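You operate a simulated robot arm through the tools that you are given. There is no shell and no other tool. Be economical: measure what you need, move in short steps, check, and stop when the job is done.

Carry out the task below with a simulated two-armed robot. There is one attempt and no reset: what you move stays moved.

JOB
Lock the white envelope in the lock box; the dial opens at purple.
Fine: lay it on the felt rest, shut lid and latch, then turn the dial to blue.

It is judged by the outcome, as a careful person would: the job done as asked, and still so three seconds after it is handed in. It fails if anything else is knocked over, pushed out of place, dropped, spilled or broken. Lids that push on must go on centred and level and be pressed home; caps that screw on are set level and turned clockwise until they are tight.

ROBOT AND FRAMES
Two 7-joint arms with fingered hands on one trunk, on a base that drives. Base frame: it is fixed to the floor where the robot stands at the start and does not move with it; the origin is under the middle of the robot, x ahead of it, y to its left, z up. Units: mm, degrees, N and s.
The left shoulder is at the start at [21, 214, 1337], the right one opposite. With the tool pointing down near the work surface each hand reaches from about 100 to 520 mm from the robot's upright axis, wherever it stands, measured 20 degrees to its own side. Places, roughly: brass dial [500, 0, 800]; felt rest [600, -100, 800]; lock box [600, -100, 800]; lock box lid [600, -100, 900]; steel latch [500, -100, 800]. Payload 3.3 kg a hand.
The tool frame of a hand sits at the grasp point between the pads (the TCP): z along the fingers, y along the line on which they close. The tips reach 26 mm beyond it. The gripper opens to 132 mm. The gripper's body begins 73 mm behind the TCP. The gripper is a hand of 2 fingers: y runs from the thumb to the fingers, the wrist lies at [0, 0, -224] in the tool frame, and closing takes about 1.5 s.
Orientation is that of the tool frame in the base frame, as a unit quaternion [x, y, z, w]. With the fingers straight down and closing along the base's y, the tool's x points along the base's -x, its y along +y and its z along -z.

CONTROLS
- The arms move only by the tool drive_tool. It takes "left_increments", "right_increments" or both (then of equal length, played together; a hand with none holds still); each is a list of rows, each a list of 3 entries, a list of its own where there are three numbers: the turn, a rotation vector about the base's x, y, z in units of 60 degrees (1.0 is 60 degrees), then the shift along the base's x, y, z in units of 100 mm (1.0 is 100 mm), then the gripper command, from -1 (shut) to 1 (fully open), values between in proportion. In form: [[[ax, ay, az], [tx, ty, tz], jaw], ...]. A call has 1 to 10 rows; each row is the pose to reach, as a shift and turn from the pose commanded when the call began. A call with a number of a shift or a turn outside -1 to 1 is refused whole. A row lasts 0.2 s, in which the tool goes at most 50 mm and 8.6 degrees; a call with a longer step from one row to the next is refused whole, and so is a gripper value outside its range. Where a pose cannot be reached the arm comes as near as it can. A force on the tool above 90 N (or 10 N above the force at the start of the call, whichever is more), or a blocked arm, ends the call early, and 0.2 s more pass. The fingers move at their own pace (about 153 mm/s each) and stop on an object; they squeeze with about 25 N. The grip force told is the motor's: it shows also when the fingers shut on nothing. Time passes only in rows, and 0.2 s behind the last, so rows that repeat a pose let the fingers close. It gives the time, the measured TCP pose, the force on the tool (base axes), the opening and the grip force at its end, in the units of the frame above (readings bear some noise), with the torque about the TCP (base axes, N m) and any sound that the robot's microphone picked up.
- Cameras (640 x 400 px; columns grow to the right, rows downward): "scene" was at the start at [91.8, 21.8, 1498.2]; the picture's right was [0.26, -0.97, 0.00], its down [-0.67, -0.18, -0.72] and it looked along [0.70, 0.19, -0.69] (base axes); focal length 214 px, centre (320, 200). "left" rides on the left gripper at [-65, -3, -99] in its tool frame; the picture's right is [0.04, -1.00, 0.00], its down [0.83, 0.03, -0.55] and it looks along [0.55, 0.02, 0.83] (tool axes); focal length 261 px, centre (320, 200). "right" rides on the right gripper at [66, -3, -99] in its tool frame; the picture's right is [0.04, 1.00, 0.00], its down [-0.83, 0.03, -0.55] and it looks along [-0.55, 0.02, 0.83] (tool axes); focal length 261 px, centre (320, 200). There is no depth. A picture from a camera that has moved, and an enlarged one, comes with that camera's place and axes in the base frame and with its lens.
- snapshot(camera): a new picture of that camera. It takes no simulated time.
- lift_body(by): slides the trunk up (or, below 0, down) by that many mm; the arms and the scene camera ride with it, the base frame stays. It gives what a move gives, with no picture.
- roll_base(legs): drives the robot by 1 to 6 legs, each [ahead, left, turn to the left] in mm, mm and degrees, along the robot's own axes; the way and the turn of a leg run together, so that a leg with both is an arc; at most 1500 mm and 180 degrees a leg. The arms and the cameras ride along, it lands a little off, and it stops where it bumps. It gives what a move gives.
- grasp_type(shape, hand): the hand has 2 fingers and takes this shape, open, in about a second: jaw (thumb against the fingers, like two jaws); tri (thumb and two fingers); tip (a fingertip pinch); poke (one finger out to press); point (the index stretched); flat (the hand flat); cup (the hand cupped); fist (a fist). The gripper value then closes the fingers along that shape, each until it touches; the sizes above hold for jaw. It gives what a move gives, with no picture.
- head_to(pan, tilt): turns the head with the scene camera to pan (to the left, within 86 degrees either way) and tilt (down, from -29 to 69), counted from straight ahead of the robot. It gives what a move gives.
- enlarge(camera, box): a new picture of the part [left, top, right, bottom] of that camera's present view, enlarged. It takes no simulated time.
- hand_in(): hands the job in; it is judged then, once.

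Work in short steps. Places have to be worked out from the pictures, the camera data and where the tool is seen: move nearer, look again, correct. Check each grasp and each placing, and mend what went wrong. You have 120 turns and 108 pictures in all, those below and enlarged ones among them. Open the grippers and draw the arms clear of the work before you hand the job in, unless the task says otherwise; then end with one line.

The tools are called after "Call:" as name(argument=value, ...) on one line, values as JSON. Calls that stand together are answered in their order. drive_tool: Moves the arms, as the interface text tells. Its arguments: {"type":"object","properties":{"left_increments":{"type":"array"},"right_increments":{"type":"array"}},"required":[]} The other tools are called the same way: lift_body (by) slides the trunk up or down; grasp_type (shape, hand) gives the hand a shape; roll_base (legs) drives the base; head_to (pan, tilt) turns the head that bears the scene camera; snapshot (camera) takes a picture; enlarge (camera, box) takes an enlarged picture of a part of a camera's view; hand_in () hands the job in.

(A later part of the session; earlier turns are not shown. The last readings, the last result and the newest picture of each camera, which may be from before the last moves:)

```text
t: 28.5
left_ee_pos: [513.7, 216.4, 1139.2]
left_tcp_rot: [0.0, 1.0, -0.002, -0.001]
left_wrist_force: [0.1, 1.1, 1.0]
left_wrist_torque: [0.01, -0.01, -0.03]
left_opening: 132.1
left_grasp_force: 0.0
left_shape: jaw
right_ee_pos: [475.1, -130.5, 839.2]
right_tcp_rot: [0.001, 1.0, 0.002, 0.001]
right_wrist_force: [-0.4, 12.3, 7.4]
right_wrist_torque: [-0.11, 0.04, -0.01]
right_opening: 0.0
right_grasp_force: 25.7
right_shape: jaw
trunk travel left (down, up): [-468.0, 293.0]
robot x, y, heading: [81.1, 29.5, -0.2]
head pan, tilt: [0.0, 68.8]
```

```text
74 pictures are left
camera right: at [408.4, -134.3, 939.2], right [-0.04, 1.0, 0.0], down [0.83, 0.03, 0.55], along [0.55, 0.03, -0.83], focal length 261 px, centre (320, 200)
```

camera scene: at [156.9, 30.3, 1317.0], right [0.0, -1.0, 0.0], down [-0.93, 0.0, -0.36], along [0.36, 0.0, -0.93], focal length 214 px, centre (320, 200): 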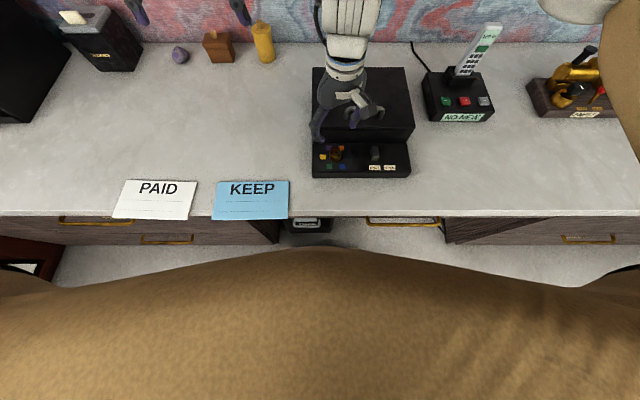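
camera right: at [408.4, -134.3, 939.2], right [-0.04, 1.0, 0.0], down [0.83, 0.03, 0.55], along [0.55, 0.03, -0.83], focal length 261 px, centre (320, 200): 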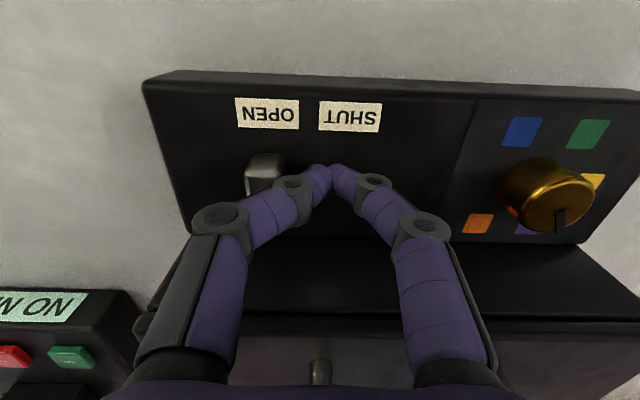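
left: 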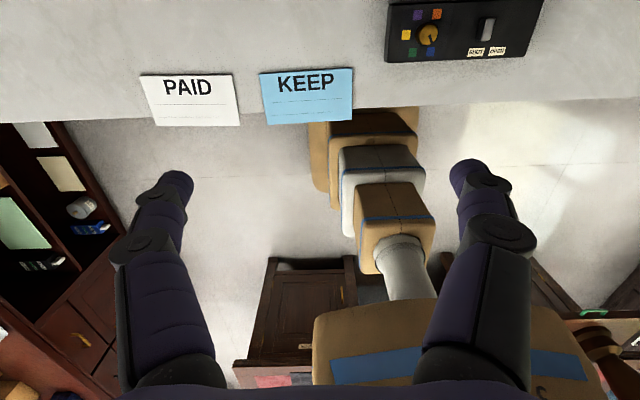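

The latch slid to OPEN. A small extra push to make sure it's at the end, then lift off.

Call:
drive_tool(right_increments=[[[0, 0, 0], [0, -0.05, 0], -1], [[0, 0, 0], [0, -0.05, 0], -1]])

Call:
drive_tool(right_increments=[[[0, 0, 0], [0, 0.2, 0], -1], [[0, 0, 0], [0, 0.2, 0.4], -1], [[0, 0, 0], [0.1, 0.4, 0.8], -1], [[0, 0, 0], [0.3, 0.5, 1.0], -0.5], [[0, 0, 0], [0.3, 0.5, 1.0], -0.3]])

Call:
snapshot(camera="right")

Call:
snapshot(camera="scene")

```text
t: 29.1
left_ee_pos: [513.3, 216.4, 1137.6]
left_tcp_rot: [0.001, 1.0, 0.0, 0.0]
left_wrist_force: [0.6, 0.4, -0.4]
left_wrist_torque: [0.01, -0.01, 0.01]
left_opening: 131.6
left_grasp_force: 0.1
left_shape: jaw
right_ee_pos: [475.7, -136.3, 840.3]
right_tcp_rot: [0.001, 1.0, 0.0, 0.002]
right_wrist_force: [0.9, 17.4, 18.5]
right_wrist_torque: [-0.15, 0.02, 0.0]
right_opening: 0.2
right_grasp_force: 24.7
right_shape: jaw
trunk travel left (down, up): [-468.0, 293.0]
robot x, y, heading: [82.6, 29.1, -0.1]
head pan, tilt: [0.0, 68.8]
```

```text
t: 30.3
left_ee_pos: [514.8, 213.9, 1138.8]
left_tcp_rot: [0.0, 1.0, 0.0, -0.001]
left_wrist_force: [-0.3, -0.8, -0.3]
left_wrist_torque: [0.01, -0.01, -0.01]
left_opening: 131.9
left_grasp_force: 0.0
left_shape: jaw
right_ee_pos: [503.9, -89.6, 939.9]
right_tcp_rot: [0.002, 1.0, 0.0, 0.0]
right_wrist_force: [-0.9, 0.2, -0.4]
right_wrist_torque: [0.0, -0.01, 0.02]
right_opening: 45.8
right_grasp_force: 0.1
right_shape: jaw
trunk travel left (down, up): [-468.0, 293.0]
robot x, y, heading: [82.5, 27.1, -0.4]
head pan, tilt: [0.0, 68.8]
```

```text
73 pictures are left
camera right: at [438.2, -91.8, 1039.2], right [-0.04, 1.0, 0.0], down [0.83, 0.03, 0.55], along [0.55, 0.02, -0.83], focal length 261 px, centre (320, 200)
```

right: 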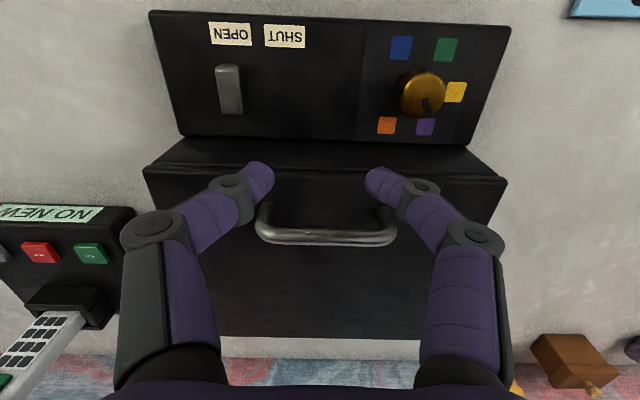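

```text
72 pictures are left
camera scene: at [156.6, 30.3, 1317.0], right [0.0, -1.0, 0.0], down [-0.93, 0.0, -0.36], along [0.36, 0.0, -0.93], focal length 214 px, centre (320, 200)
```

scene: 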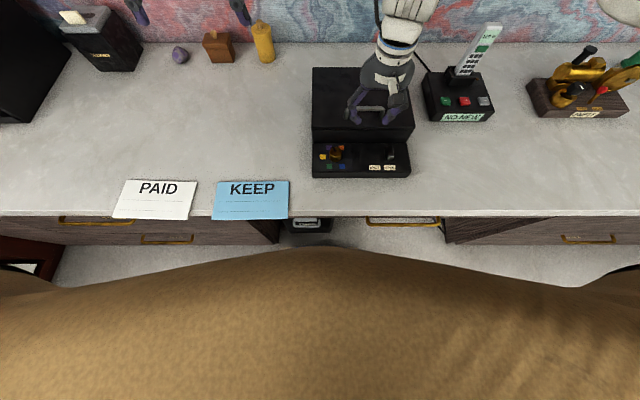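

Latch is at OPEN. For the lid handle (bar along y at ≈(550,-85,~912)) I need fingers closing along x, tilted forward; I raise and yaw the right hand -90° in two calls.

Call:
drive_tool(right_increments=[[[0, 0, -0.14], [0, 0, 0.3], 0], [[0, 0, -0.28], [0, 0, 0.6], 0], [[0, 0, -0.42], [0, 0, 0.8], 0], [[0, 0, -0.56], [0, 0, 0.8], 0], [[0, 0, -0.7], [0, 0, 0.8], 0], [[0, 0, -0.84], [0, 0, 0.8], 0], [[0, 0, -0.98], [0, 0, 0.8], 0]])

Call:
drive_tool(right_increments=[[[0, 0, -0.14], [0, 0, 0], 0], [[0, 0, -0.28], [0, 0, 0], 0], [[0, 0, -0.42], [0, 0, 0], 0], [[0, 0, -0.52], [0, 0, 0], 0]])

Call:
drive_tool(right_increments=[[[0, -0.14, 0], [0, 0, 0], 0], [[0, -0.28, 0], [0, 0, 0], 0], [[0, -0.42, 0], [0, 0, 0], 0], [[0, -0.56, 0], [0, 0, 0], 0], [[0, -0.67, 0], [0, 0, 0], 0]])

Call:
snapshot(camera="right")

Call:
snapshot(camera="scene")

```text
t: 31.9
left_ee_pos: [516.0, 213.5, 1138.9]
left_tcp_rot: [0.0, 1.0, 0.0, -0.001]
left_wrist_force: [0.2, 0.2, 0.1]
left_wrist_torque: [-0.02, 0.01, 0.03]
left_opening: 131.9
left_grasp_force: 0.0
left_shape: jaw
right_ee_pos: [505.0, -88.1, 1018.6]
right_tcp_rot: [0.493, 0.87, 0.001, -0.001]
right_wrist_force: [-0.1, -0.4, 0.1]
right_wrist_torque: [0.0, 0.0, -0.03]
right_opening: 65.3
right_grasp_force: 0.0
right_shape: jaw
trunk travel left (down, up): [-468.0, 293.0]
robot x, y, heading: [81.4, 29.8, -0.0]
head pan, tilt: [0.0, 68.8]
```

```text
t: 32.9
left_ee_pos: [513.8, 212.7, 1137.9]
left_tcp_rot: [0.001, 1.0, 0.0, -0.001]
left_wrist_force: [-0.1, -0.1, 0.4]
left_wrist_torque: [-0.01, -0.01, 0.0]
left_opening: 131.9
left_grasp_force: 0.0
left_shape: jaw
right_ee_pos: [504.8, -89.0, 1019.0]
right_tcp_rot: [0.709, 0.705, 0.0, 0.001]
right_wrist_force: [0.6, 0.1, -0.4]
right_wrist_torque: [0.02, -0.01, -0.01]
right_opening: 65.6
right_grasp_force: 0.0
right_shape: jaw
trunk travel left (down, up): [-468.0, 293.0]
robot x, y, heading: [82.8, 28.9, -0.1]
head pan, tilt: [0.0, 68.8]
```

```text
t: 34.1
left_ee_pos: [515.2, 212.3, 1138.0]
left_tcp_rot: [0.0, 1.0, 0.0, -0.001]
left_wrist_force: [0.1, -0.2, -0.3]
left_wrist_torque: [0.0, 0.0, 0.0]
left_opening: 132.0
left_grasp_force: 0.1
left_shape: jaw
right_ee_pos: [597.4, -114.2, 1015.3]
right_tcp_rot: [0.664, 0.665, 0.243, 0.24]
right_wrist_force: [-0.2, 1.1, -0.4]
right_wrist_torque: [0.0, -0.01, -0.01]
right_opening: 65.7
right_grasp_force: 0.2
right_shape: jaw
right hand out of reach, approached as far as the arm can: row 2, 3, 4, 5
trunk travel left (down, up): [-468.0, 293.0]
robot x, y, heading: [84.8, 29.8, 0.1]
head pan, tilt: [0.0, 68.8]
```

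```text
71 pictures are left
camera right: at [530.5, -49.1, 1089.3], right [0.77, 0.04, 0.64], down [-0.33, -0.84, 0.44], along [0.56, -0.55, -0.63], focal length 261 px, centre (320, 200)
```

right: 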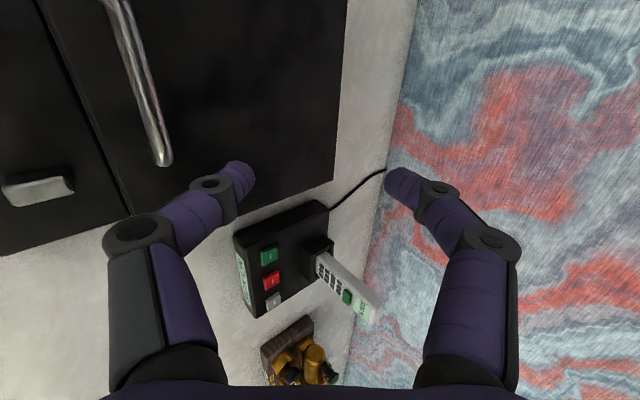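

```text
70 pictures are left
camera scene: at [157.1, 30.4, 1316.9], right [0.0, -1.0, 0.0], down [-0.93, 0.0, -0.36], along [0.36, 0.0, -0.93], focal length 214 px, centre (320, 200)
```

scene: 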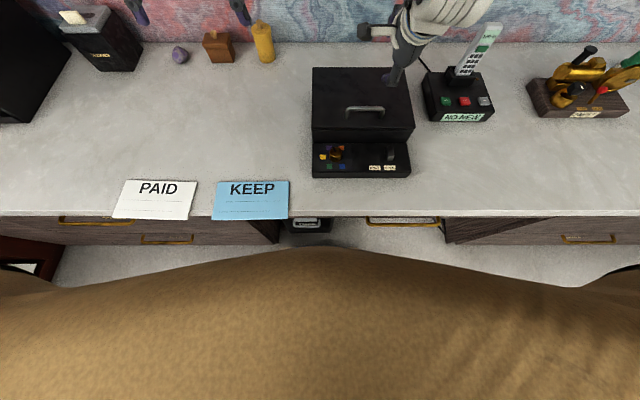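

The 40° pitch isn't reachable there. I go back to tool-down (yawed -90°) and move over the handle instead.

Call:
drive_tool(right_increments=[[[0, 0.14, 0], [0, 0, 0], 0], [[0, 0.28, 0], [0.1, 0, 0], 0], [[0, 0.42, 0], [0.2, 0, 0], 0], [[0, 0.56, 0], [0.3, 0, 0], 0], [[0, 0.67, 0], [0.45, 0, 0], 0], [[0, 0.67, 0], [0.45, 0, 0], 0]])

Call:
snapshot(camera="right")

```text
t: 35.5
left_ee_pos: [514.2, 214.9, 1138.3]
left_tcp_rot: [0.0, 1.0, 0.0, -0.002]
left_wrist_force: [-0.8, 0.5, -0.1]
left_wrist_torque: [0.0, 0.0, 0.02]
left_opening: 132.0
left_grasp_force: 0.1
left_shape: jaw
right_ee_pos: [599.4, -91.7, 1020.7]
right_tcp_rot: [0.707, 0.707, 0.009, 0.007]
right_wrist_force: [-0.2, 0.6, -0.1]
right_wrist_torque: [-0.02, 0.0, 0.02]
right_opening: 65.7
right_grasp_force: 0.0
right_shape: jaw
right hand out of reach, approached as far as the arm can: row 4, 5, 6
trunk travel left (down, up): [-468.0, 293.0]
robot x, y, heading: [80.0, 27.3, 0.3]
head pan, tilt: [0.0, 68.8]
```

```text
69 pictures are left
camera right: at [592.6, -26.7, 1121.1], right [1.0, 0.04, 0.02], down [0.02, -0.83, 0.55], along [0.04, -0.55, -0.83], focal length 261 px, centre (320, 200)
```

right: 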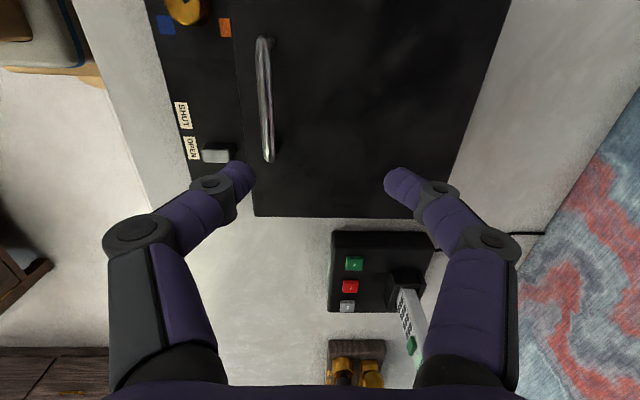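

Handle bar now fixes to ≈(557,-77,906). I move over it and descend to just above.

Call:
drive_tool(right_increments=[[[0, 0, 0], [-0.2, 0.05, -0.1], 0], [[0, 0, 0], [-0.42, 0.12, -0.3], 0], [[0, 0, 0], [-0.42, 0.12, -0.6], 0], [[0, 0, 0], [-0.42, 0.12, -0.6], 0]])

Call:
snapshot(camera="right")

```text
t: 36.5
left_ee_pos: [513.5, 213.2, 1138.9]
left_tcp_rot: [0.0, 1.0, 0.0, -0.001]
left_wrist_force: [-0.3, -0.2, -0.5]
left_wrist_torque: [0.02, 0.01, 0.04]
left_opening: 131.8
left_grasp_force: 0.0
left_shape: jaw
right_ee_pos: [555.4, -80.6, 961.2]
right_tcp_rot: [0.709, 0.705, 0.0, 0.0]
right_wrist_force: [-0.6, -0.6, -0.9]
right_wrist_torque: [0.0, -0.01, -0.02]
right_opening: 65.6
right_grasp_force: 0.1
right_shape: jaw
trunk travel left (down, up): [-468.0, 293.0]
robot x, y, heading: [82.9, 32.5, -0.1]
head pan, tilt: [0.0, 68.8]
```

```text
68 pictures are left
camera right: at [551.8, -16.0, 1059.4], right [1.0, 0.04, 0.0], down [0.03, -0.83, 0.55], along [0.02, -0.55, -0.83], focal length 261 px, centre (320, 200)
```

right: 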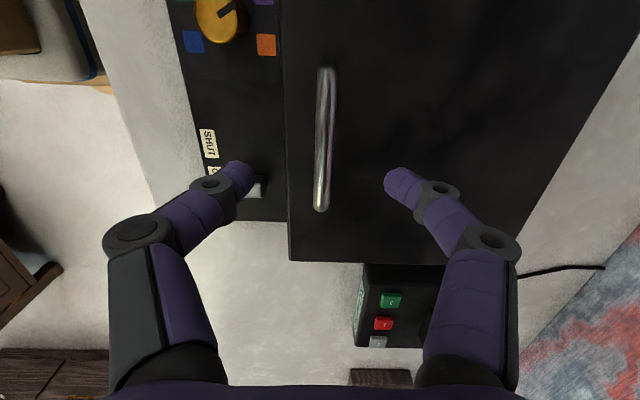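

Bar is centred between the fingers. I narrow, descend to TCP z≈917 and grip.

Call:
drive_tool(right_increments=[[[0, 0, 0], [0.0, 0.05, 0], -0.3], [[0, 0, 0], [0.0, 0.05, -0.2], -0.3], [[0, 0, 0], [0.0, 0.05, -0.36], -0.3], [[0, 0, 0], [0.0, 0.05, -0.44], -0.3], [[0, 0, 0], [0.0, 0.05, -0.44], -1], [[0, 0, 0], [0.0, 0.05, -0.44], -1], [[0, 0, 0], [0.0, 0.05, -0.44], -1]])

Call:
snapshot(camera="right")

```text
t: 38.1
left_ee_pos: [515.0, 213.6, 1138.2]
left_tcp_rot: [0.0, 1.0, 0.0, -0.001]
left_wrist_force: [-0.4, -0.3, 0.1]
left_wrist_torque: [0.0, 0.01, -0.03]
left_opening: 131.8
left_grasp_force: 0.0
left_shape: jaw
right_ee_pos: [557.2, -76.9, 916.0]
right_tcp_rot: [0.708, 0.706, 0.0, 0.0]
right_wrist_force: [-1.6, 0.2, -1.7]
right_wrist_torque: [-0.01, 0.03, 0.0]
right_opening: 0.0
right_grasp_force: 25.1
right_shape: jaw
trunk travel left (down, up): [-468.0, 293.0]
robot x, y, heading: [82.1, 33.6, -0.1]
head pan, tilt: [0.0, 68.8]
```

```text
67 pictures are left
camera right: at [553.6, -11.4, 1015.9], right [1.0, 0.04, 0.0], down [0.03, -0.83, 0.55], along [0.02, -0.55, -0.83], focal length 261 px, centre (320, 200)
```

right: 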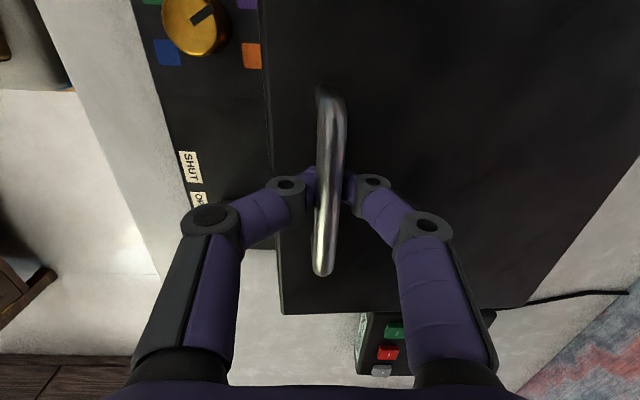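

The fingertips closed underneath the bar, hooking it. I lift 25 mm gently and watch whether the lid hinges.

Call:
drive_tool(right_increments=[[[0, 0, 0], [0.0, 0, 0.1], -1], [[0, 0, 0], [0.0, 0, 0.2], -1], [[0, 0, 0], [0.01, 0, 0.3], -1], [[0, 0, 0], [0.02, 0, 0.4], -1]])

Call:
snapshot(camera="right")

Call:
enlarge(camera="scene", box=[280, 30, 440, 190])

```text
t: 39.1
left_ee_pos: [517.2, 214.2, 1136.7]
left_tcp_rot: [0.0, 1.0, 0.0, -0.002]
left_wrist_force: [-0.5, 0.1, 0.0]
left_wrist_torque: [0.0, 0.02, 0.02]
left_opening: 131.8
left_grasp_force: 0.0
left_shape: jaw
right_ee_pos: [561.5, -76.1, 955.6]
right_tcp_rot: [0.708, 0.706, -0.001, 0.001]
right_wrist_force: [13.6, -1.2, -9.7]
right_wrist_torque: [0.02, 0.01, 0.02]
right_opening: 0.1
right_grasp_force: 25.2
right_shape: jaw
trunk travel left (down, up): [-468.0, 293.0]
robot x, y, heading: [82.0, 25.8, -0.0]
head pan, tilt: [0.0, 68.8]
```

```text
66 pictures are left
camera right: at [558.2, -11.4, 1054.4], right [1.0, 0.04, 0.0], down [0.03, -0.83, 0.55], along [0.02, -0.55, -0.83], focal length 261 px, centre (320, 200)
```

right: 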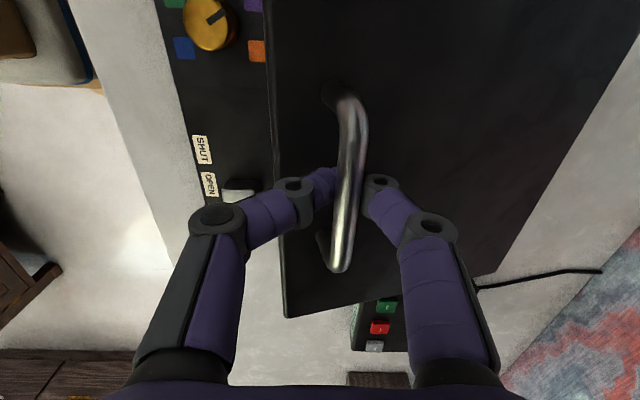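

```text
2.50 times, centred on (360, 110) of scene
camera zoom: at [159.4, 30.3, 1316.7], right [0.0, -1.0, 0.0], down [-0.93, 0.0, -0.36], along [0.36, 0.0, -0.93], focal length 536 px, centre (220, 425)
```

zoom: 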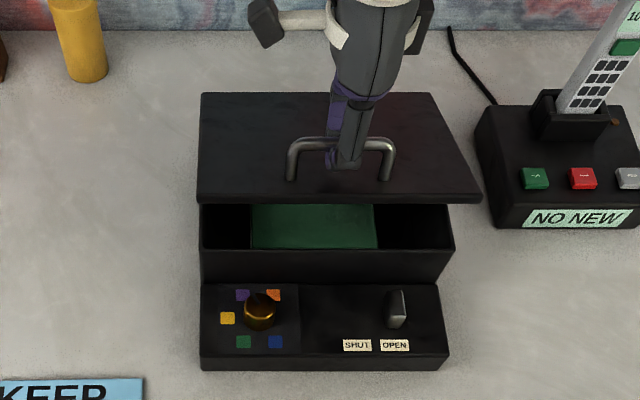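

The lid hinges at the rear and green felt shows inside. I follow the arc (hinge ≈ x716, z885, radius ≈162) up to my tool-down reach limit.

Call:
drive_tool(right_increments=[[[0, 0, 0], [0.1, 0, 0.06], -1], [[0, 0, 0], [0.16, 0, 0.14], -1], [[0, 0, 0], [0.23, 0, 0.22], -1], [[0, 0, 0], [0.3, 0, 0.3], -1], [[0, 0, 0], [0.37, 0, 0.38], -1], [[0, 0, 0], [0.42, 0, 0.44], -1]])

Call:
snapshot(camera="scene")

Call:
snapshot(camera="left")

```text
t: 40.5
left_ee_pos: [515.8, 213.4, 1139.4]
left_tcp_rot: [0.0, 1.0, 0.0, 0.0]
left_wrist_force: [0.7, -0.3, -0.1]
left_wrist_torque: [0.01, 0.02, -0.02]
left_opening: 131.8
left_grasp_force: 0.0
left_shape: jaw
right_ee_pos: [592.7, -75.1, 995.0]
right_tcp_rot: [0.708, 0.706, 0.0, 0.0]
right_wrist_force: [1.6, -0.5, -3.9]
right_wrist_torque: [0.02, 0.02, 0.03]
right_opening: 0.0
right_grasp_force: 25.5
right_shape: jaw
right hand out of reach, approached as far as the arm can: row 6
trunk travel left (down, up): [-468.0, 293.0]
robot x, y, heading: [79.3, 28.0, -0.1]
head pan, tilt: [0.0, 68.8]
```

```text
64 pictures are left
camera scene: at [157.0, 30.5, 1316.9], right [0.0, -1.0, 0.0], down [-0.93, 0.0, -0.36], along [0.36, 0.0, -0.93], focal length 214 px, centre (320, 200)
```

scene: 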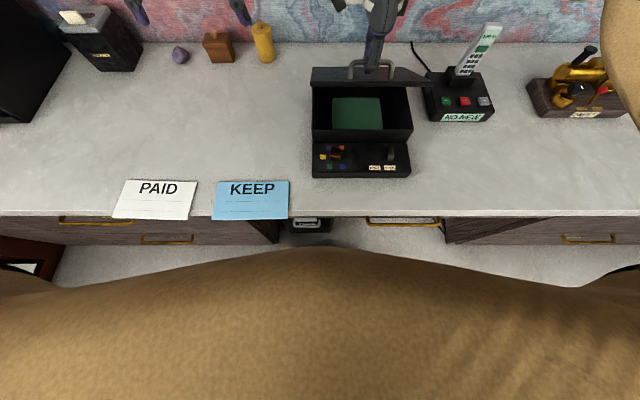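

```text
63 pictures are left
camera left: at [581.8, 210.9, 1236.7], right [-0.04, -1.0, 0.0], down [-0.83, 0.03, 0.55], along [-0.55, 0.02, -0.83], focal length 261 px, centre (320, 200)
```

left: 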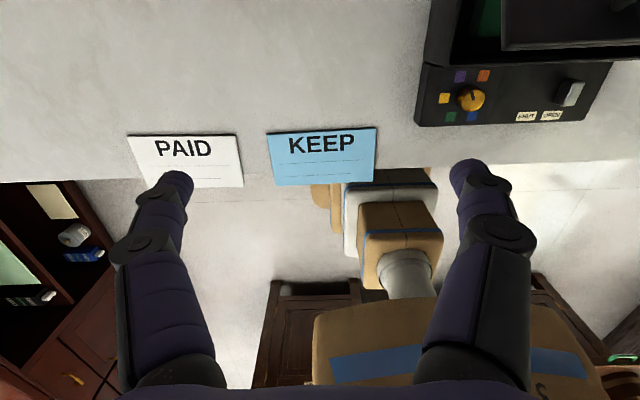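

Lid is up about 32°, felt fully in sight; the right arm is at full stretch. I keep it holding and bring the left hand around, pitched to point forward with fingers closed, to push the lid from below.

Call:
drive_tool(left_increments=[[[0, -0.14, 0], [0.15, 0, -0.1], -0.5], [[0, -0.28, 0], [0.3, 0, -0.2], -1], [[0, -0.42, 0], [0.45, 0, -0.3], -1], [[0, -0.56, 0], [0.6, 0, -0.4], -1], [[0, -0.7, 0], [0.7, 0, -0.5], -1], [[0, -0.84, 0], [0.8, 0, -0.6], -1], [[0, -0.98, 0], [0.9, 0, -0.7], -1]])

Call:
drive_tool(left_increments=[[[0, -0.14, 0], [0, -0.1, -0.2], -1], [[0, -0.28, 0], [-0.1, -0.2, -0.4], -1], [[0, -0.4, 0], [-0.2, -0.3, -0.6], -1], [[0, -0.4, 0], [-0.3, -0.4, -0.8], -1]])

Call:
snapshot(camera="left")

Call:
snapshot(camera="scene")

```text
t: 42.1
left_ee_pos: [605.3, 213.9, 1067.6]
left_tcp_rot: [0.0, 0.871, -0.001, 0.49]
left_wrist_force: [0.3, 0.2, 0.3]
left_wrist_torque: [-0.02, 0.0, -0.02]
left_opening: 0.2
left_grasp_force: 25.2
left_shape: jaw
right_ee_pos: [593.3, -75.1, 996.0]
right_tcp_rot: [0.708, 0.706, 0.001, -0.001]
right_wrist_force: [1.3, 1.5, -2.8]
right_wrist_torque: [-0.01, 0.0, -0.04]
right_opening: 0.0
right_grasp_force: 24.9
right_shape: jaw
trunk travel left (down, up): [-468.0, 293.0]
robot x, y, heading: [85.2, 26.9, 0.2]
head pan, tilt: [0.0, 68.8]
```

```text
t: 43.3
left_ee_pos: [637.4, 169.8, 1029.3]
left_tcp_rot: [-0.04, 0.753, 0.012, 0.657]
left_wrist_force: [0.0, 0.9, -0.3]
left_wrist_torque: [0.0, 0.0, 0.02]
left_opening: 0.3
left_grasp_force: 25.1
left_shape: jaw
left hand out of reach, approached as far as the arm can: row 3, 4
right_ee_pos: [593.1, -75.3, 993.9]
right_tcp_rot: [0.708, 0.706, 0.0, -0.001]
right_wrist_force: [0.2, -1.8, -2.3]
right_wrist_torque: [0.0, 0.05, -0.02]
right_opening: 0.1
right_grasp_force: 25.4
right_shape: jaw
trunk travel left (down, up): [-468.0, 293.0]
robot x, y, heading: [80.3, 28.8, 0.0]
head pan, tilt: [0.0, 68.8]
stopped in row 4 (left hand): the arm was blocked; the commanded pose is now the measured one
```

```text
62 pictures are left
camera left: at [551.5, 163.5, 1107.7], right [0.07, -1.0, -0.01], down [-0.66, -0.04, -0.75], along [0.75, 0.06, -0.66], focal length 261 px, centre (320, 200)
```

left: 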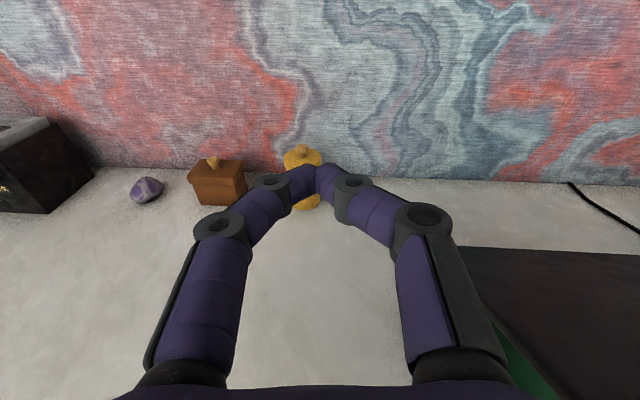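

```text
61 pictures are left
camera scene: at [157.0, 30.6, 1317.0], right [0.0, -1.0, 0.0], down [-0.93, 0.0, -0.36], along [0.36, 0.0, -0.93], focal length 214 px, centre (320, 200)
```

scene: 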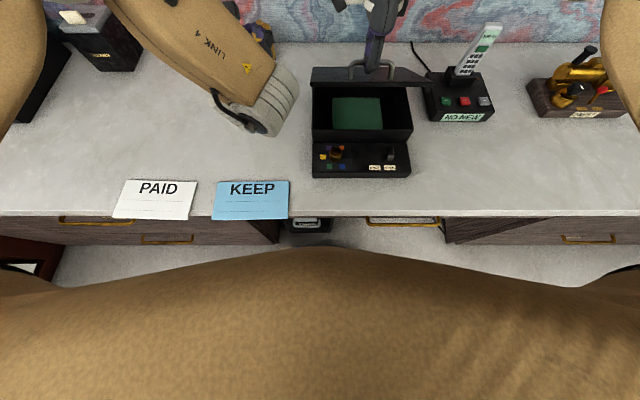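

The left arm was merely too folded there. I lower it away from the box first (to ≈(605,150,932)), then approach sideways below the lid.

Call:
drive_tool(left_increments=[[[0, 0, 0], [-0.1, -0.1, -0.3], -1], [[0, 0, 0], [-0.2, -0.15, -0.6], -1], [[0, 0, 0], [-0.35, -0.2, -0.95], -1], [[0, 0, 0], [-0.4, -0.2, -0.97], -1]])

Call:
snapshot(camera="left")

```text
t: 44.3
left_ee_pos: [644.5, 145.2, 942.3]
left_tcp_rot: [-0.053, 0.75, 0.023, 0.659]
left_wrist_force: [0.1, 0.2, -0.6]
left_wrist_torque: [0.02, 0.02, 0.02]
left_opening: 0.1
left_grasp_force: 25.0
left_shape: jaw
left hand out of reach, approached as far as the arm can: row 1, 2, 3, 4
right_ee_pos: [593.3, -75.9, 994.7]
right_tcp_rot: [0.709, 0.706, 0.001, -0.001]
right_wrist_force: [-0.6, -0.4, -1.9]
right_wrist_torque: [-0.02, 0.02, 0.02]
right_opening: 0.0
right_grasp_force: 25.0
right_shape: jaw
trunk travel left (down, up): [-468.0, 293.0]
robot x, y, heading: [77.9, 28.0, -0.4]
head pan, tilt: [0.0, 68.8]
```

```text
60 pictures are left
camera left: at [557.7, 135.3, 1018.6], right [0.11, -0.99, -0.01], down [-0.65, -0.07, -0.75], along [0.75, 0.08, -0.66], focal length 261 px, centre (320, 200)
```

left: 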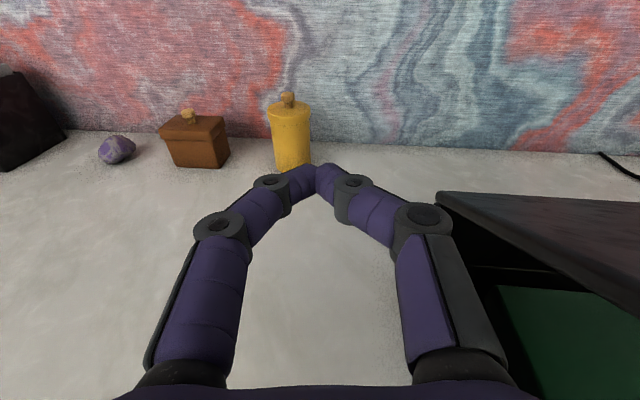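

x can't come back with so much pitch. I reduce the left pitch to about 45° while swinging in front of the box.

Call:
drive_tool(left_increments=[[[0, 0.14, 0], [-0.1, 0, 0.1], -1], [[0, 0.28, 0], [-0.25, 0, 0.15], -1], [[0, 0.42, 0], [-0.4, 0, 0.15], -1], [[0, 0.56, 0], [-0.6, -0.1, 0.1], -1], [[0, 0.62, 0], [-0.8, -0.2, 0.1], -1], [[0, 0.62, 0], [-0.95, -0.4, 0.0], -1]])

Call:
snapshot(camera="left")

Call:
snapshot(camera="scene")

```text
t: 45.7
left_ee_pos: [541.7, 81.8, 938.9]
left_tcp_rot: [-0.032, 0.923, 0.023, 0.382]
left_wrist_force: [0.0, 0.5, 0.4]
left_wrist_torque: [0.01, 0.0, -0.03]
left_opening: 0.0
left_grasp_force: 24.9
left_shape: jaw
right_ee_pos: [592.4, -74.7, 995.3]
right_tcp_rot: [0.708, 0.706, 0.0, 0.0]
right_wrist_force: [1.0, -0.2, -3.4]
right_wrist_torque: [0.0, 0.02, -0.01]
right_opening: 0.0
right_grasp_force: 25.4
right_shape: jaw
trunk travel left (down, up): [-468.0, 293.0]
robot x, y, heading: [81.7, 30.2, 0.0]
head pan, tilt: [0.0, 68.8]
```

```text
59 pictures are left
camera left: at [520.1, 75.2, 1054.1], right [0.05, -1.0, -0.05], down [-0.98, -0.04, -0.2], along [0.19, 0.05, -0.98], focal length 261 px, centre (320, 200)
```

left: 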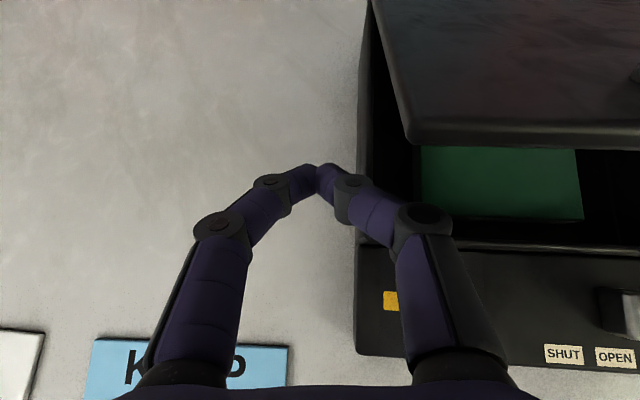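

```text
58 pictures are left
camera scene: at [156.8, 30.1, 1316.9], right [0.0, -1.0, 0.0], down [-0.93, 0.0, -0.36], along [0.36, 0.0, -0.93], focal length 214 px, centre (320, 200)
```

scene: 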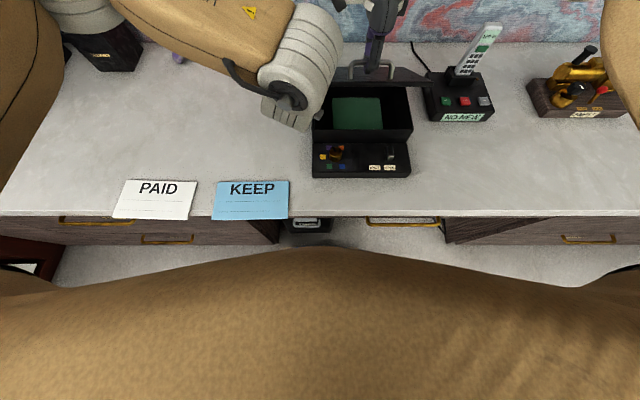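

Left hand is in front-left of the lid at 45°. I slide it right to y≈15 and forward so the fingertips are beneath the lid's front edge.

Call:
drive_tool(left_increments=[[[0, 0, 0], [0, -0.25, -0.05], -1], [[0, 0, 0], [0, -0.5, -0.05], -1], [[0, 0, 0], [0.0, -0.7, -0.05], -1], [[0, 0, 0], [0.2, -0.7, -0.05], -1], [[0, 0, 0], [0.3, -0.7, 0], -1]])

Call:
snapshot(camera="left")

```text
t: 46.9
left_ee_pos: [583.0, 32.8, 939.1]
left_tcp_rot: [-0.055, 0.923, 0.028, 0.379]
left_wrist_force: [-13.0, 0.5, -1.8]
left_wrist_torque: [-0.01, -0.51, -0.44]
left_opening: 0.1
left_grasp_force: 25.4
left_shape: jaw
right_ee_pos: [592.5, -74.3, 995.2]
right_tcp_rot: [0.708, 0.706, 0.001, 0.0]
right_wrist_force: [7.3, 0.1, 1.8]
right_wrist_torque: [-0.02, -0.04, 0.02]
right_opening: 0.0
right_grasp_force: 24.8
right_shape: jaw
trunk travel left (down, up): [-468.0, 293.0]
robot x, y, heading: [81.2, 28.1, -0.1]
head pan, tilt: [0.0, 68.8]
```

```text
57 pictures are left
camera left: at [562.6, 25.0, 1054.7], right [0.09, -0.99, -0.04], down [-0.98, -0.09, -0.19], along [0.19, 0.06, -0.98], focal length 261 px, centre (320, 200)
```

left: 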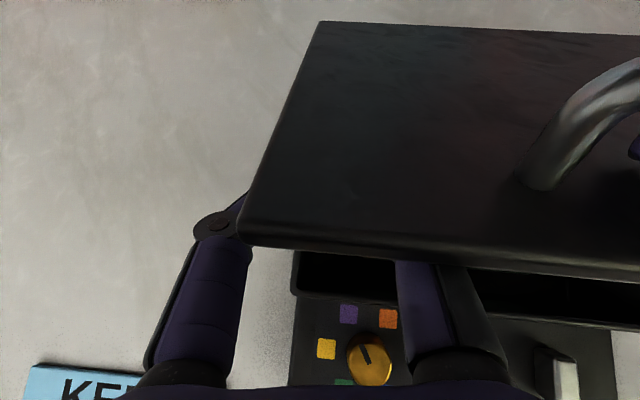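

The left fingers are under the lid with light contact. I raise the left hand slightly to take the load, then open the right hand and lift it clear.

Call:
drive_tool(left_increments=[[[0, 0, 0], [-0.08, 0, 0.1], -1], [[0, 0, 0], [-0.08, 0, 0.2], -1], [[0, 0, 0], [-0.08, 0, 0.3], -1], [[0, 0, 0], [-0.08, 0, 0.35], -1], [[0, 0, 0], [-0.08, 0, 0.35], -1]])

Call:
snapshot(camera="left")

Call:
snapshot(camera="right")

```text
t: 48.1
left_ee_pos: [569.9, 27.5, 967.0]
left_tcp_rot: [-0.049, 0.926, 0.029, 0.373]
left_wrist_force: [-11.5, 5.1, -24.7]
left_wrist_torque: [0.72, -0.4, -0.44]
left_opening: 0.0
left_grasp_force: 25.0
left_shape: jaw
right_ee_pos: [592.9, -74.9, 997.1]
right_tcp_rot: [0.709, 0.705, 0.001, 0.001]
right_wrist_force: [15.8, -1.6, 27.2]
right_wrist_torque: [-0.06, -0.6, 0.01]
right_opening: 0.0
right_grasp_force: 25.4
right_shape: jaw
trunk travel left (down, up): [-468.0, 293.0]
robot x, y, heading: [85.8, 31.1, -0.2]
head pan, tilt: [0.0, 68.8]
```

```text
56 pictures are left
camera left: at [550.7, 20.6, 1083.1], right [0.08, -1.0, -0.04], down [-0.98, -0.07, -0.18], along [0.18, 0.06, -0.98], focal length 261 px, centre (320, 200)
```

left: 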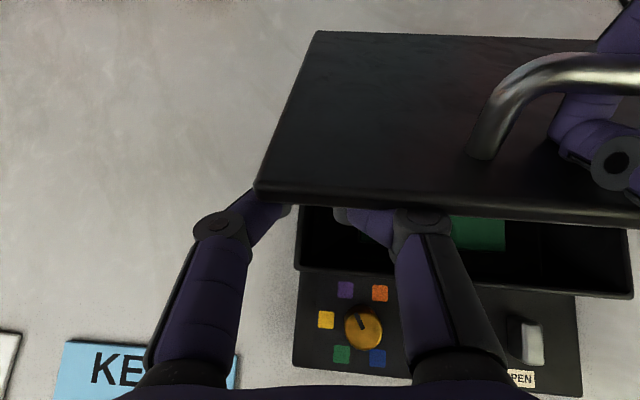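

```text
55 pictures are left
camera right: at [590.4, -9.7, 1096.3], right [1.0, 0.04, 0.01], down [0.03, -0.83, 0.55], along [0.02, -0.55, -0.83], focal length 261 px, centre (320, 200)
```

right: 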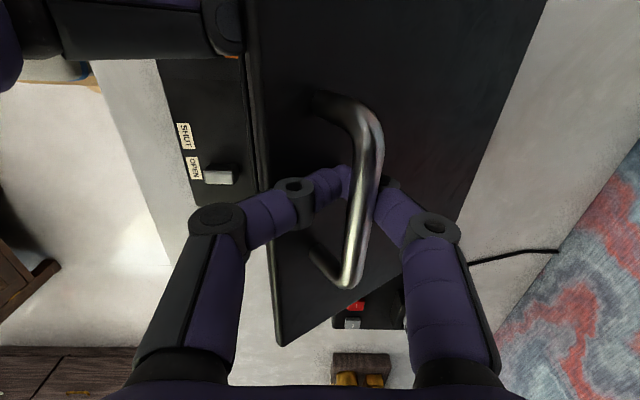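

Left carries the lid (25 N up). I open the right hand and raise it off the bar.

Call:
drive_tool(right_increments=[[[0, 0, 0], [0, 0, 0], 0.1], [[0, 0, 0], [0, 0, 0], 0.1], [[0, 0, 0], [0, 0, 0.02], 0.1], [[0, 0, 0], [-0.02, 0, 0.3], 0.1], [[0, 0, 0], [-0.05, 0, 0.6], 0.1]])

Call:
snapshot(camera="right")

Call:
snapshot(camera="left")

```text
t: 49.3
left_ee_pos: [572.3, 26.9, 974.6]
left_tcp_rot: [-0.052, 0.923, 0.025, 0.381]
left_wrist_force: [-0.7, -0.6, -1.2]
left_wrist_torque: [0.07, -0.01, -0.02]
left_opening: 0.0
left_grasp_force: 24.6
left_shape: jaw
right_ee_pos: [568.9, -69.6, 1051.1]
right_tcp_rot: [0.713, 0.701, -0.003, -0.005]
right_wrist_force: [-0.2, 1.0, 0.4]
right_wrist_torque: [-0.01, -0.05, 0.0]
right_opening: 72.9
right_grasp_force: 0.0
right_shape: jaw
right hand out of reach, approached as far as the arm can: row 4, 5
trunk travel left (down, up): [-468.0, 293.0]
robot x, y, heading: [78.9, 31.2, 0.0]
head pan, tilt: [0.0, 68.8]
```

```text
54 pictures are left
camera right: at [566.4, -4.2, 1150.2], right [1.0, 0.03, -0.01], down [0.03, -0.84, 0.55], along [0.01, -0.55, -0.84], focal length 261 px, centre (320, 200)
```

right: 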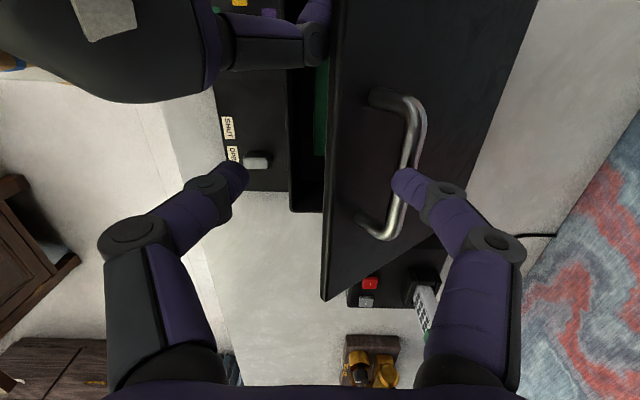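

```text
53 pictures are left
camera left: at [551.2, 19.9, 1090.6], right [0.08, -1.0, -0.03], down [-0.98, -0.08, -0.2], along [0.19, 0.05, -0.98], focal length 261 px, centre (320, 200)
```

left: 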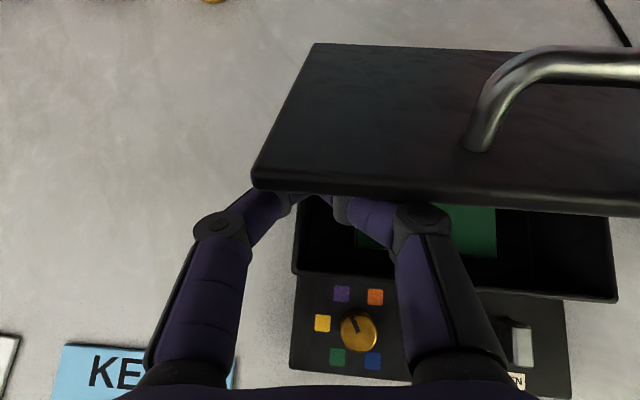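

The lid hardly loads the left hand. I first withdraw the right hand up and back, then push the lid onward with the left.

Call:
drive_tool(right_increments=[[[0, 0, 0], [-0.05, 0, 0.3], 0.1], [[0, 0, 0], [-0.3, -0.1, 0.6], 0.1], [[0, 0, 0], [-0.6, -0.4, 0.7], 0.1], [[0, 0, 0], [-0.9, -0.7, 0.7], 0.1], [[0, 0, 0], [-1.0, -0.8, 0.7], 0.1]])

Call:
drive_tool(left_increments=[[[0, 0, 0], [0.05, -0.05, 0.15], -1], [[0, 0, 0], [0.12, -0.1, 0.3], -1], [[0, 0, 0], [0.2, -0.15, 0.43], -1], [[0, 0, 0], [0.3, -0.2, 0.55], -1], [[0, 0, 0], [0.42, -0.2, 0.65], -1], [[0, 0, 0], [0.54, -0.2, 0.73], -1]])

Call:
snapshot(camera="left")

Call:
snapshot(camera="scene")

```text
t: 50.5
left_ee_pos: [574.3, 26.2, 975.4]
left_tcp_rot: [-0.051, 0.922, 0.025, 0.382]
left_wrist_force: [-1.2, 0.8, -0.7]
left_wrist_torque: [0.06, -0.02, -0.04]
left_opening: 0.2
left_grasp_force: 25.1
left_shape: jaw
right_ee_pos: [470.6, -146.4, 1125.6]
right_tcp_rot: [0.708, 0.706, 0.001, 0.0]
right_wrist_force: [-0.3, 0.3, 1.0]
right_wrist_torque: [0.05, 0.01, -0.01]
right_opening: 72.7
right_grasp_force: 0.0
right_shape: jaw
trunk travel left (down, up): [-468.0, 293.0]
robot x, y, heading: [79.9, 28.0, 0.1]
head pan, tilt: [0.0, 68.8]
```

```text
t: 52.1
left_ee_pos: [635.0, 35.7, 1040.2]
left_tcp_rot: [-0.074, 0.924, 0.031, 0.375]
left_wrist_force: [-1.0, -0.5, -0.3]
left_wrist_torque: [-0.02, 0.05, 0.0]
left_opening: 0.2
left_grasp_force: 25.1
left_shape: jaw
left hand out of reach, approached as far as the arm can: row 5, 6
right_ee_pos: [470.7, -146.5, 1124.5]
right_tcp_rot: [0.709, 0.706, 0.001, -0.001]
right_wrist_force: [0.8, 0.1, -0.7]
right_wrist_torque: [-0.02, -0.01, 0.01]
right_opening: 73.0
right_grasp_force: 0.0
right_shape: jaw
trunk travel left (down, up): [-468.0, 293.0]
robot x, y, heading: [82.2, 28.1, -0.1]
head pan, tilt: [0.0, 68.8]
stopped in row 6 (left hand): the arm was blocked; the commanded pose is now the measured one
```

```text
52 pictures are left
camera left: at [614.7, 29.2, 1157.5], right [0.13, -0.99, -0.03], down [-0.98, -0.12, -0.18], along [0.18, 0.05, -0.98], focal length 261 px, centre (320, 200)
```

left: 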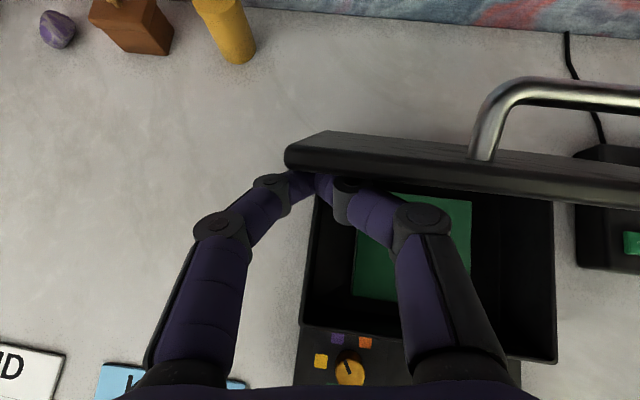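

```text
51 pictures are left
camera scene: at [156.5, 30.7, 1317.0], right [0.0, -1.0, 0.0], down [-0.93, 0.0, -0.36], along [0.36, 0.0, -0.93], focal length 214 px, centre (320, 200)
```

scene: 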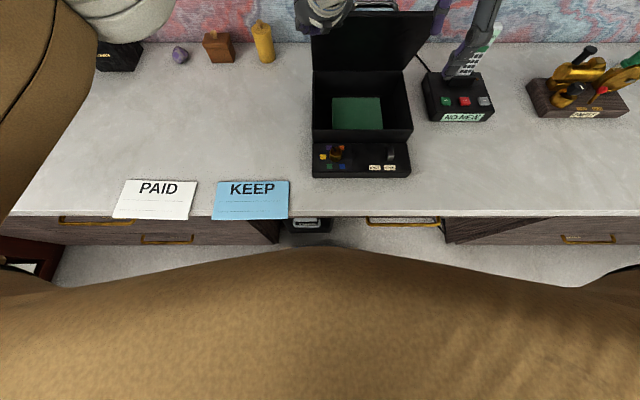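

Lid is at ~70° with almost no load. I push it on by pitching the left hand further forward while advancing.

Call:
drive_tool(left_increments=[[[0, -0.12, 0], [0.1, -0.05, 0], -1], [[0, -0.24, 0], [0.22, -0.1, -0.02], -1], [[0, -0.36, 0], [0.34, -0.1, -0.05], -1], [[0, -0.48, 0], [0.46, -0.1, -0.05], -1], [[0, -0.6, 0], [0.58, -0.1, -0.05], -1], [[0, -0.6, 0], [0.7, -0.1, -0.05], -1]])

Call:
snapshot(camera="scene")

```text
t: 53.7
left_ee_pos: [721.9, 60.5, 1042.3]
left_tcp_rot: [-0.105, 0.757, 0.024, 0.644]
left_wrist_force: [0.0, -0.7, 0.3]
left_wrist_torque: [0.0, -0.01, -0.01]
left_opening: 0.0
left_grasp_force: 25.3
left_shape: jaw
right_ee_pos: [470.7, -146.5, 1123.5]
right_tcp_rot: [0.709, 0.705, 0.0, 0.0]
right_wrist_force: [0.4, 0.2, 0.3]
right_wrist_torque: [0.0, -0.01, -0.01]
right_opening: 72.8
right_grasp_force: 0.1
right_shape: jaw
trunk travel left (down, up): [-468.0, 293.0]
robot x, y, heading: [81.4, 29.4, 0.2]
head pan, tilt: [0.0, 68.8]
stopped in row 6 (left hand): the arm was blocked; the commanded pose is now the measured one
```

```text
50 pictures are left
camera scene: at [156.7, 30.8, 1317.0], right [0.0, -1.0, 0.0], down [-0.93, 0.0, -0.36], along [0.36, 0.0, -0.93], focal length 214 px, centre (320, 200)
```

scene: 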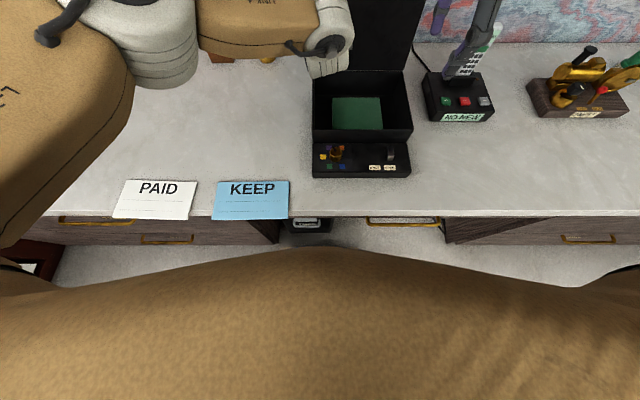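

No contact force now; I tilt the head to see how the lid stands.

Call:
head_to(pan=-10, tilt=45)

Call:
snapshot(camera="scene")

Call:
snapshot(camera="left")

```text
t: 54.6
left_ee_pos: [721.8, 58.9, 1043.0]
left_tcp_rot: [-0.104, 0.757, 0.023, 0.645]
left_wrist_force: [-0.3, 0.0, -0.2]
left_wrist_torque: [-0.02, 0.01, 0.02]
left_opening: 0.0
left_grasp_force: 24.6
left_shape: jaw
right_ee_pos: [470.1, -145.4, 1126.2]
right_tcp_rot: [0.708, 0.706, 0.0, 0.0]
right_wrist_force: [-0.1, 1.1, -0.4]
right_wrist_torque: [0.04, 0.02, 0.02]
right_opening: 72.7
right_grasp_force: 0.1
right_shape: jaw
trunk travel left (down, up): [-468.0, 293.0]
robot x, y, heading: [81.6, 29.5, 0.1]
head pan, tilt: [-10.0, 45.0]
```

```text
49 pictures are left
camera scene: at [180.7, 16.4, 1345.8], right [-0.17, -0.98, 0.0], down [-0.7, 0.12, -0.71], along [0.7, -0.12, -0.71], focal length 214 px, centre (320, 200)
```

scene: 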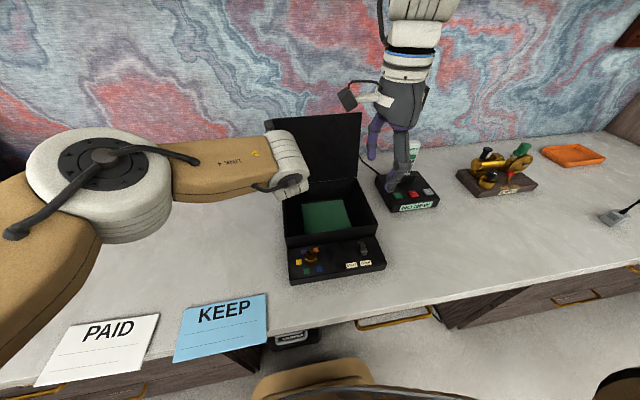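

```text
48 pictures are left
camera left: at [637.0, 48.5, 1123.6], right [0.18, -0.98, 0.06], down [-0.67, -0.17, -0.73], along [0.72, 0.09, -0.68], focal length 261 px, centre (320, 200)
```

left: 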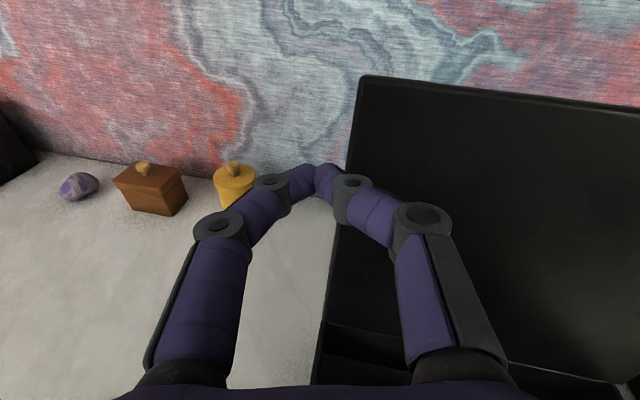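

The lid is about upright with no load on my hand. I withdraw the left hand and check that it stays.

Call:
drive_tool(left_increments=[[[0, 0.12, 0], [-0.2, 0.1, 0.05], -1], [[0, 0.24, 0], [-0.4, 0.2, 0.1], -1], [[0, 0.36, 0], [-0.6, 0.3, 0.15], -1], [[0, 0.48, 0], [-0.8, 0.5, 0.2], -1], [[0, 0.6, 0], [-1.0, 0.7, 0.2], -1], [[0, 0.7, 0], [-1.0, 0.9, 0.2], -1]])

Call:
snapshot(camera="scene")

```text
t: 56.0
left_ee_pos: [619.3, 147.8, 1062.6]
left_tcp_rot: [-0.087, 0.939, 0.056, 0.329]
left_wrist_force: [0.3, 0.3, 1.0]
left_wrist_torque: [-0.02, 0.0, -0.01]
left_opening: 0.0
left_grasp_force: 24.8
left_shape: jaw
right_ee_pos: [470.7, -145.1, 1124.8]
right_tcp_rot: [0.708, 0.706, 0.0, 0.001]
right_wrist_force: [-0.6, -0.3, 0.1]
right_wrist_torque: [0.0, -0.01, -0.01]
right_opening: 73.0
right_grasp_force: 0.0
right_shape: jaw
trunk travel left (down, up): [-468.0, 293.0]
robot x, y, heading: [86.5, 30.5, -0.0]
head pan, tilt: [-10.0, 45.0]
```

```text
47 pictures are left
camera scene: at [181.1, 16.9, 1345.8], right [-0.17, -0.98, 0.0], down [-0.7, 0.12, -0.71], along [0.7, -0.12, -0.71], focal length 214 px, centre (320, 200)
```

scene: 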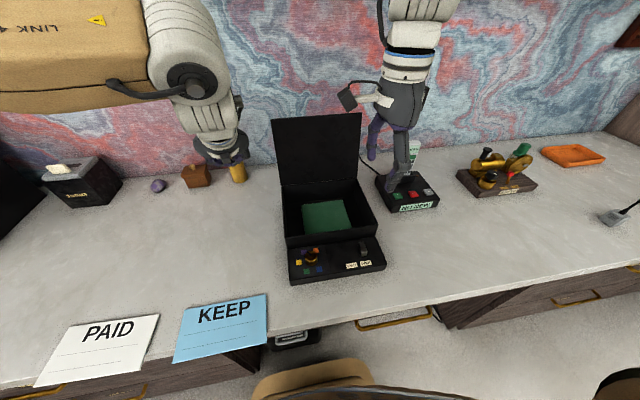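

The lid stays open. Now the envelope: I'll drive back and left so the left hand can pinch PAID's overhanging front edge with a forward-pointing, vertically closing grip.

Call:
roll_base(legs=[[-340, 0, 0], [0, 200, 0]])

Call:
head_to(pan=20, tilt=45)

Call:
snapshot(camera="scene")

```text
t: 59.5
left_ee_pos: [277.0, 349.0, 1063.5]
left_tcp_rot: [-0.088, 0.938, 0.056, 0.329]
left_wrist_force: [-0.4, 0.4, 0.6]
left_wrist_torque: [0.01, 0.0, 0.0]
left_opening: 0.0
left_grasp_force: 25.4
left_shape: jaw
right_ee_pos: [129.8, 55.1, 1124.9]
right_tcp_rot: [0.708, 0.706, 0.0, 0.0]
right_wrist_force: [-0.3, 1.5, 0.0]
right_wrist_torque: [0.0, 0.03, 0.01]
right_opening: 72.9
right_grasp_force: 0.1
right_shape: jaw
trunk travel left (down, up): [-468.0, 293.0]
robot x, y, heading: [-262.9, 229.3, 0.3]
head pan, tilt: [-10.0, 45.0]
```

```text
t: 60.4
left_ee_pos: [277.6, 347.3, 1063.1]
left_tcp_rot: [-0.088, 0.938, 0.057, 0.33]
left_wrist_force: [0.4, -0.2, 0.0]
left_wrist_torque: [0.0, -0.04, -0.04]
left_opening: 0.2
left_grasp_force: 25.3
left_shape: jaw
right_ee_pos: [129.8, 54.2, 1125.6]
right_tcp_rot: [0.708, 0.706, 0.0, 0.0]
right_wrist_force: [0.8, -0.8, 0.3]
right_wrist_torque: [0.02, -0.01, 0.01]
right_opening: 72.7
right_grasp_force: 0.0
right_shape: jaw
trunk travel left (down, up): [-468.0, 293.0]
robot x, y, heading: [-258.2, 228.3, 0.0]
head pan, tilt: [20.0, 45.0]
```

```text
46 pictures are left
camera scene: at [-164.1, 258.6, 1345.9], right [0.34, -0.94, 0.0], down [-0.66, -0.24, -0.71], along [0.66, 0.24, -0.71], focal length 214 px, centre (320, 200)
```

scene: 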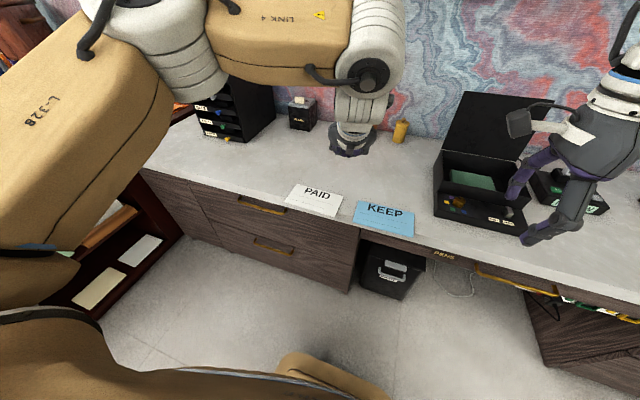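

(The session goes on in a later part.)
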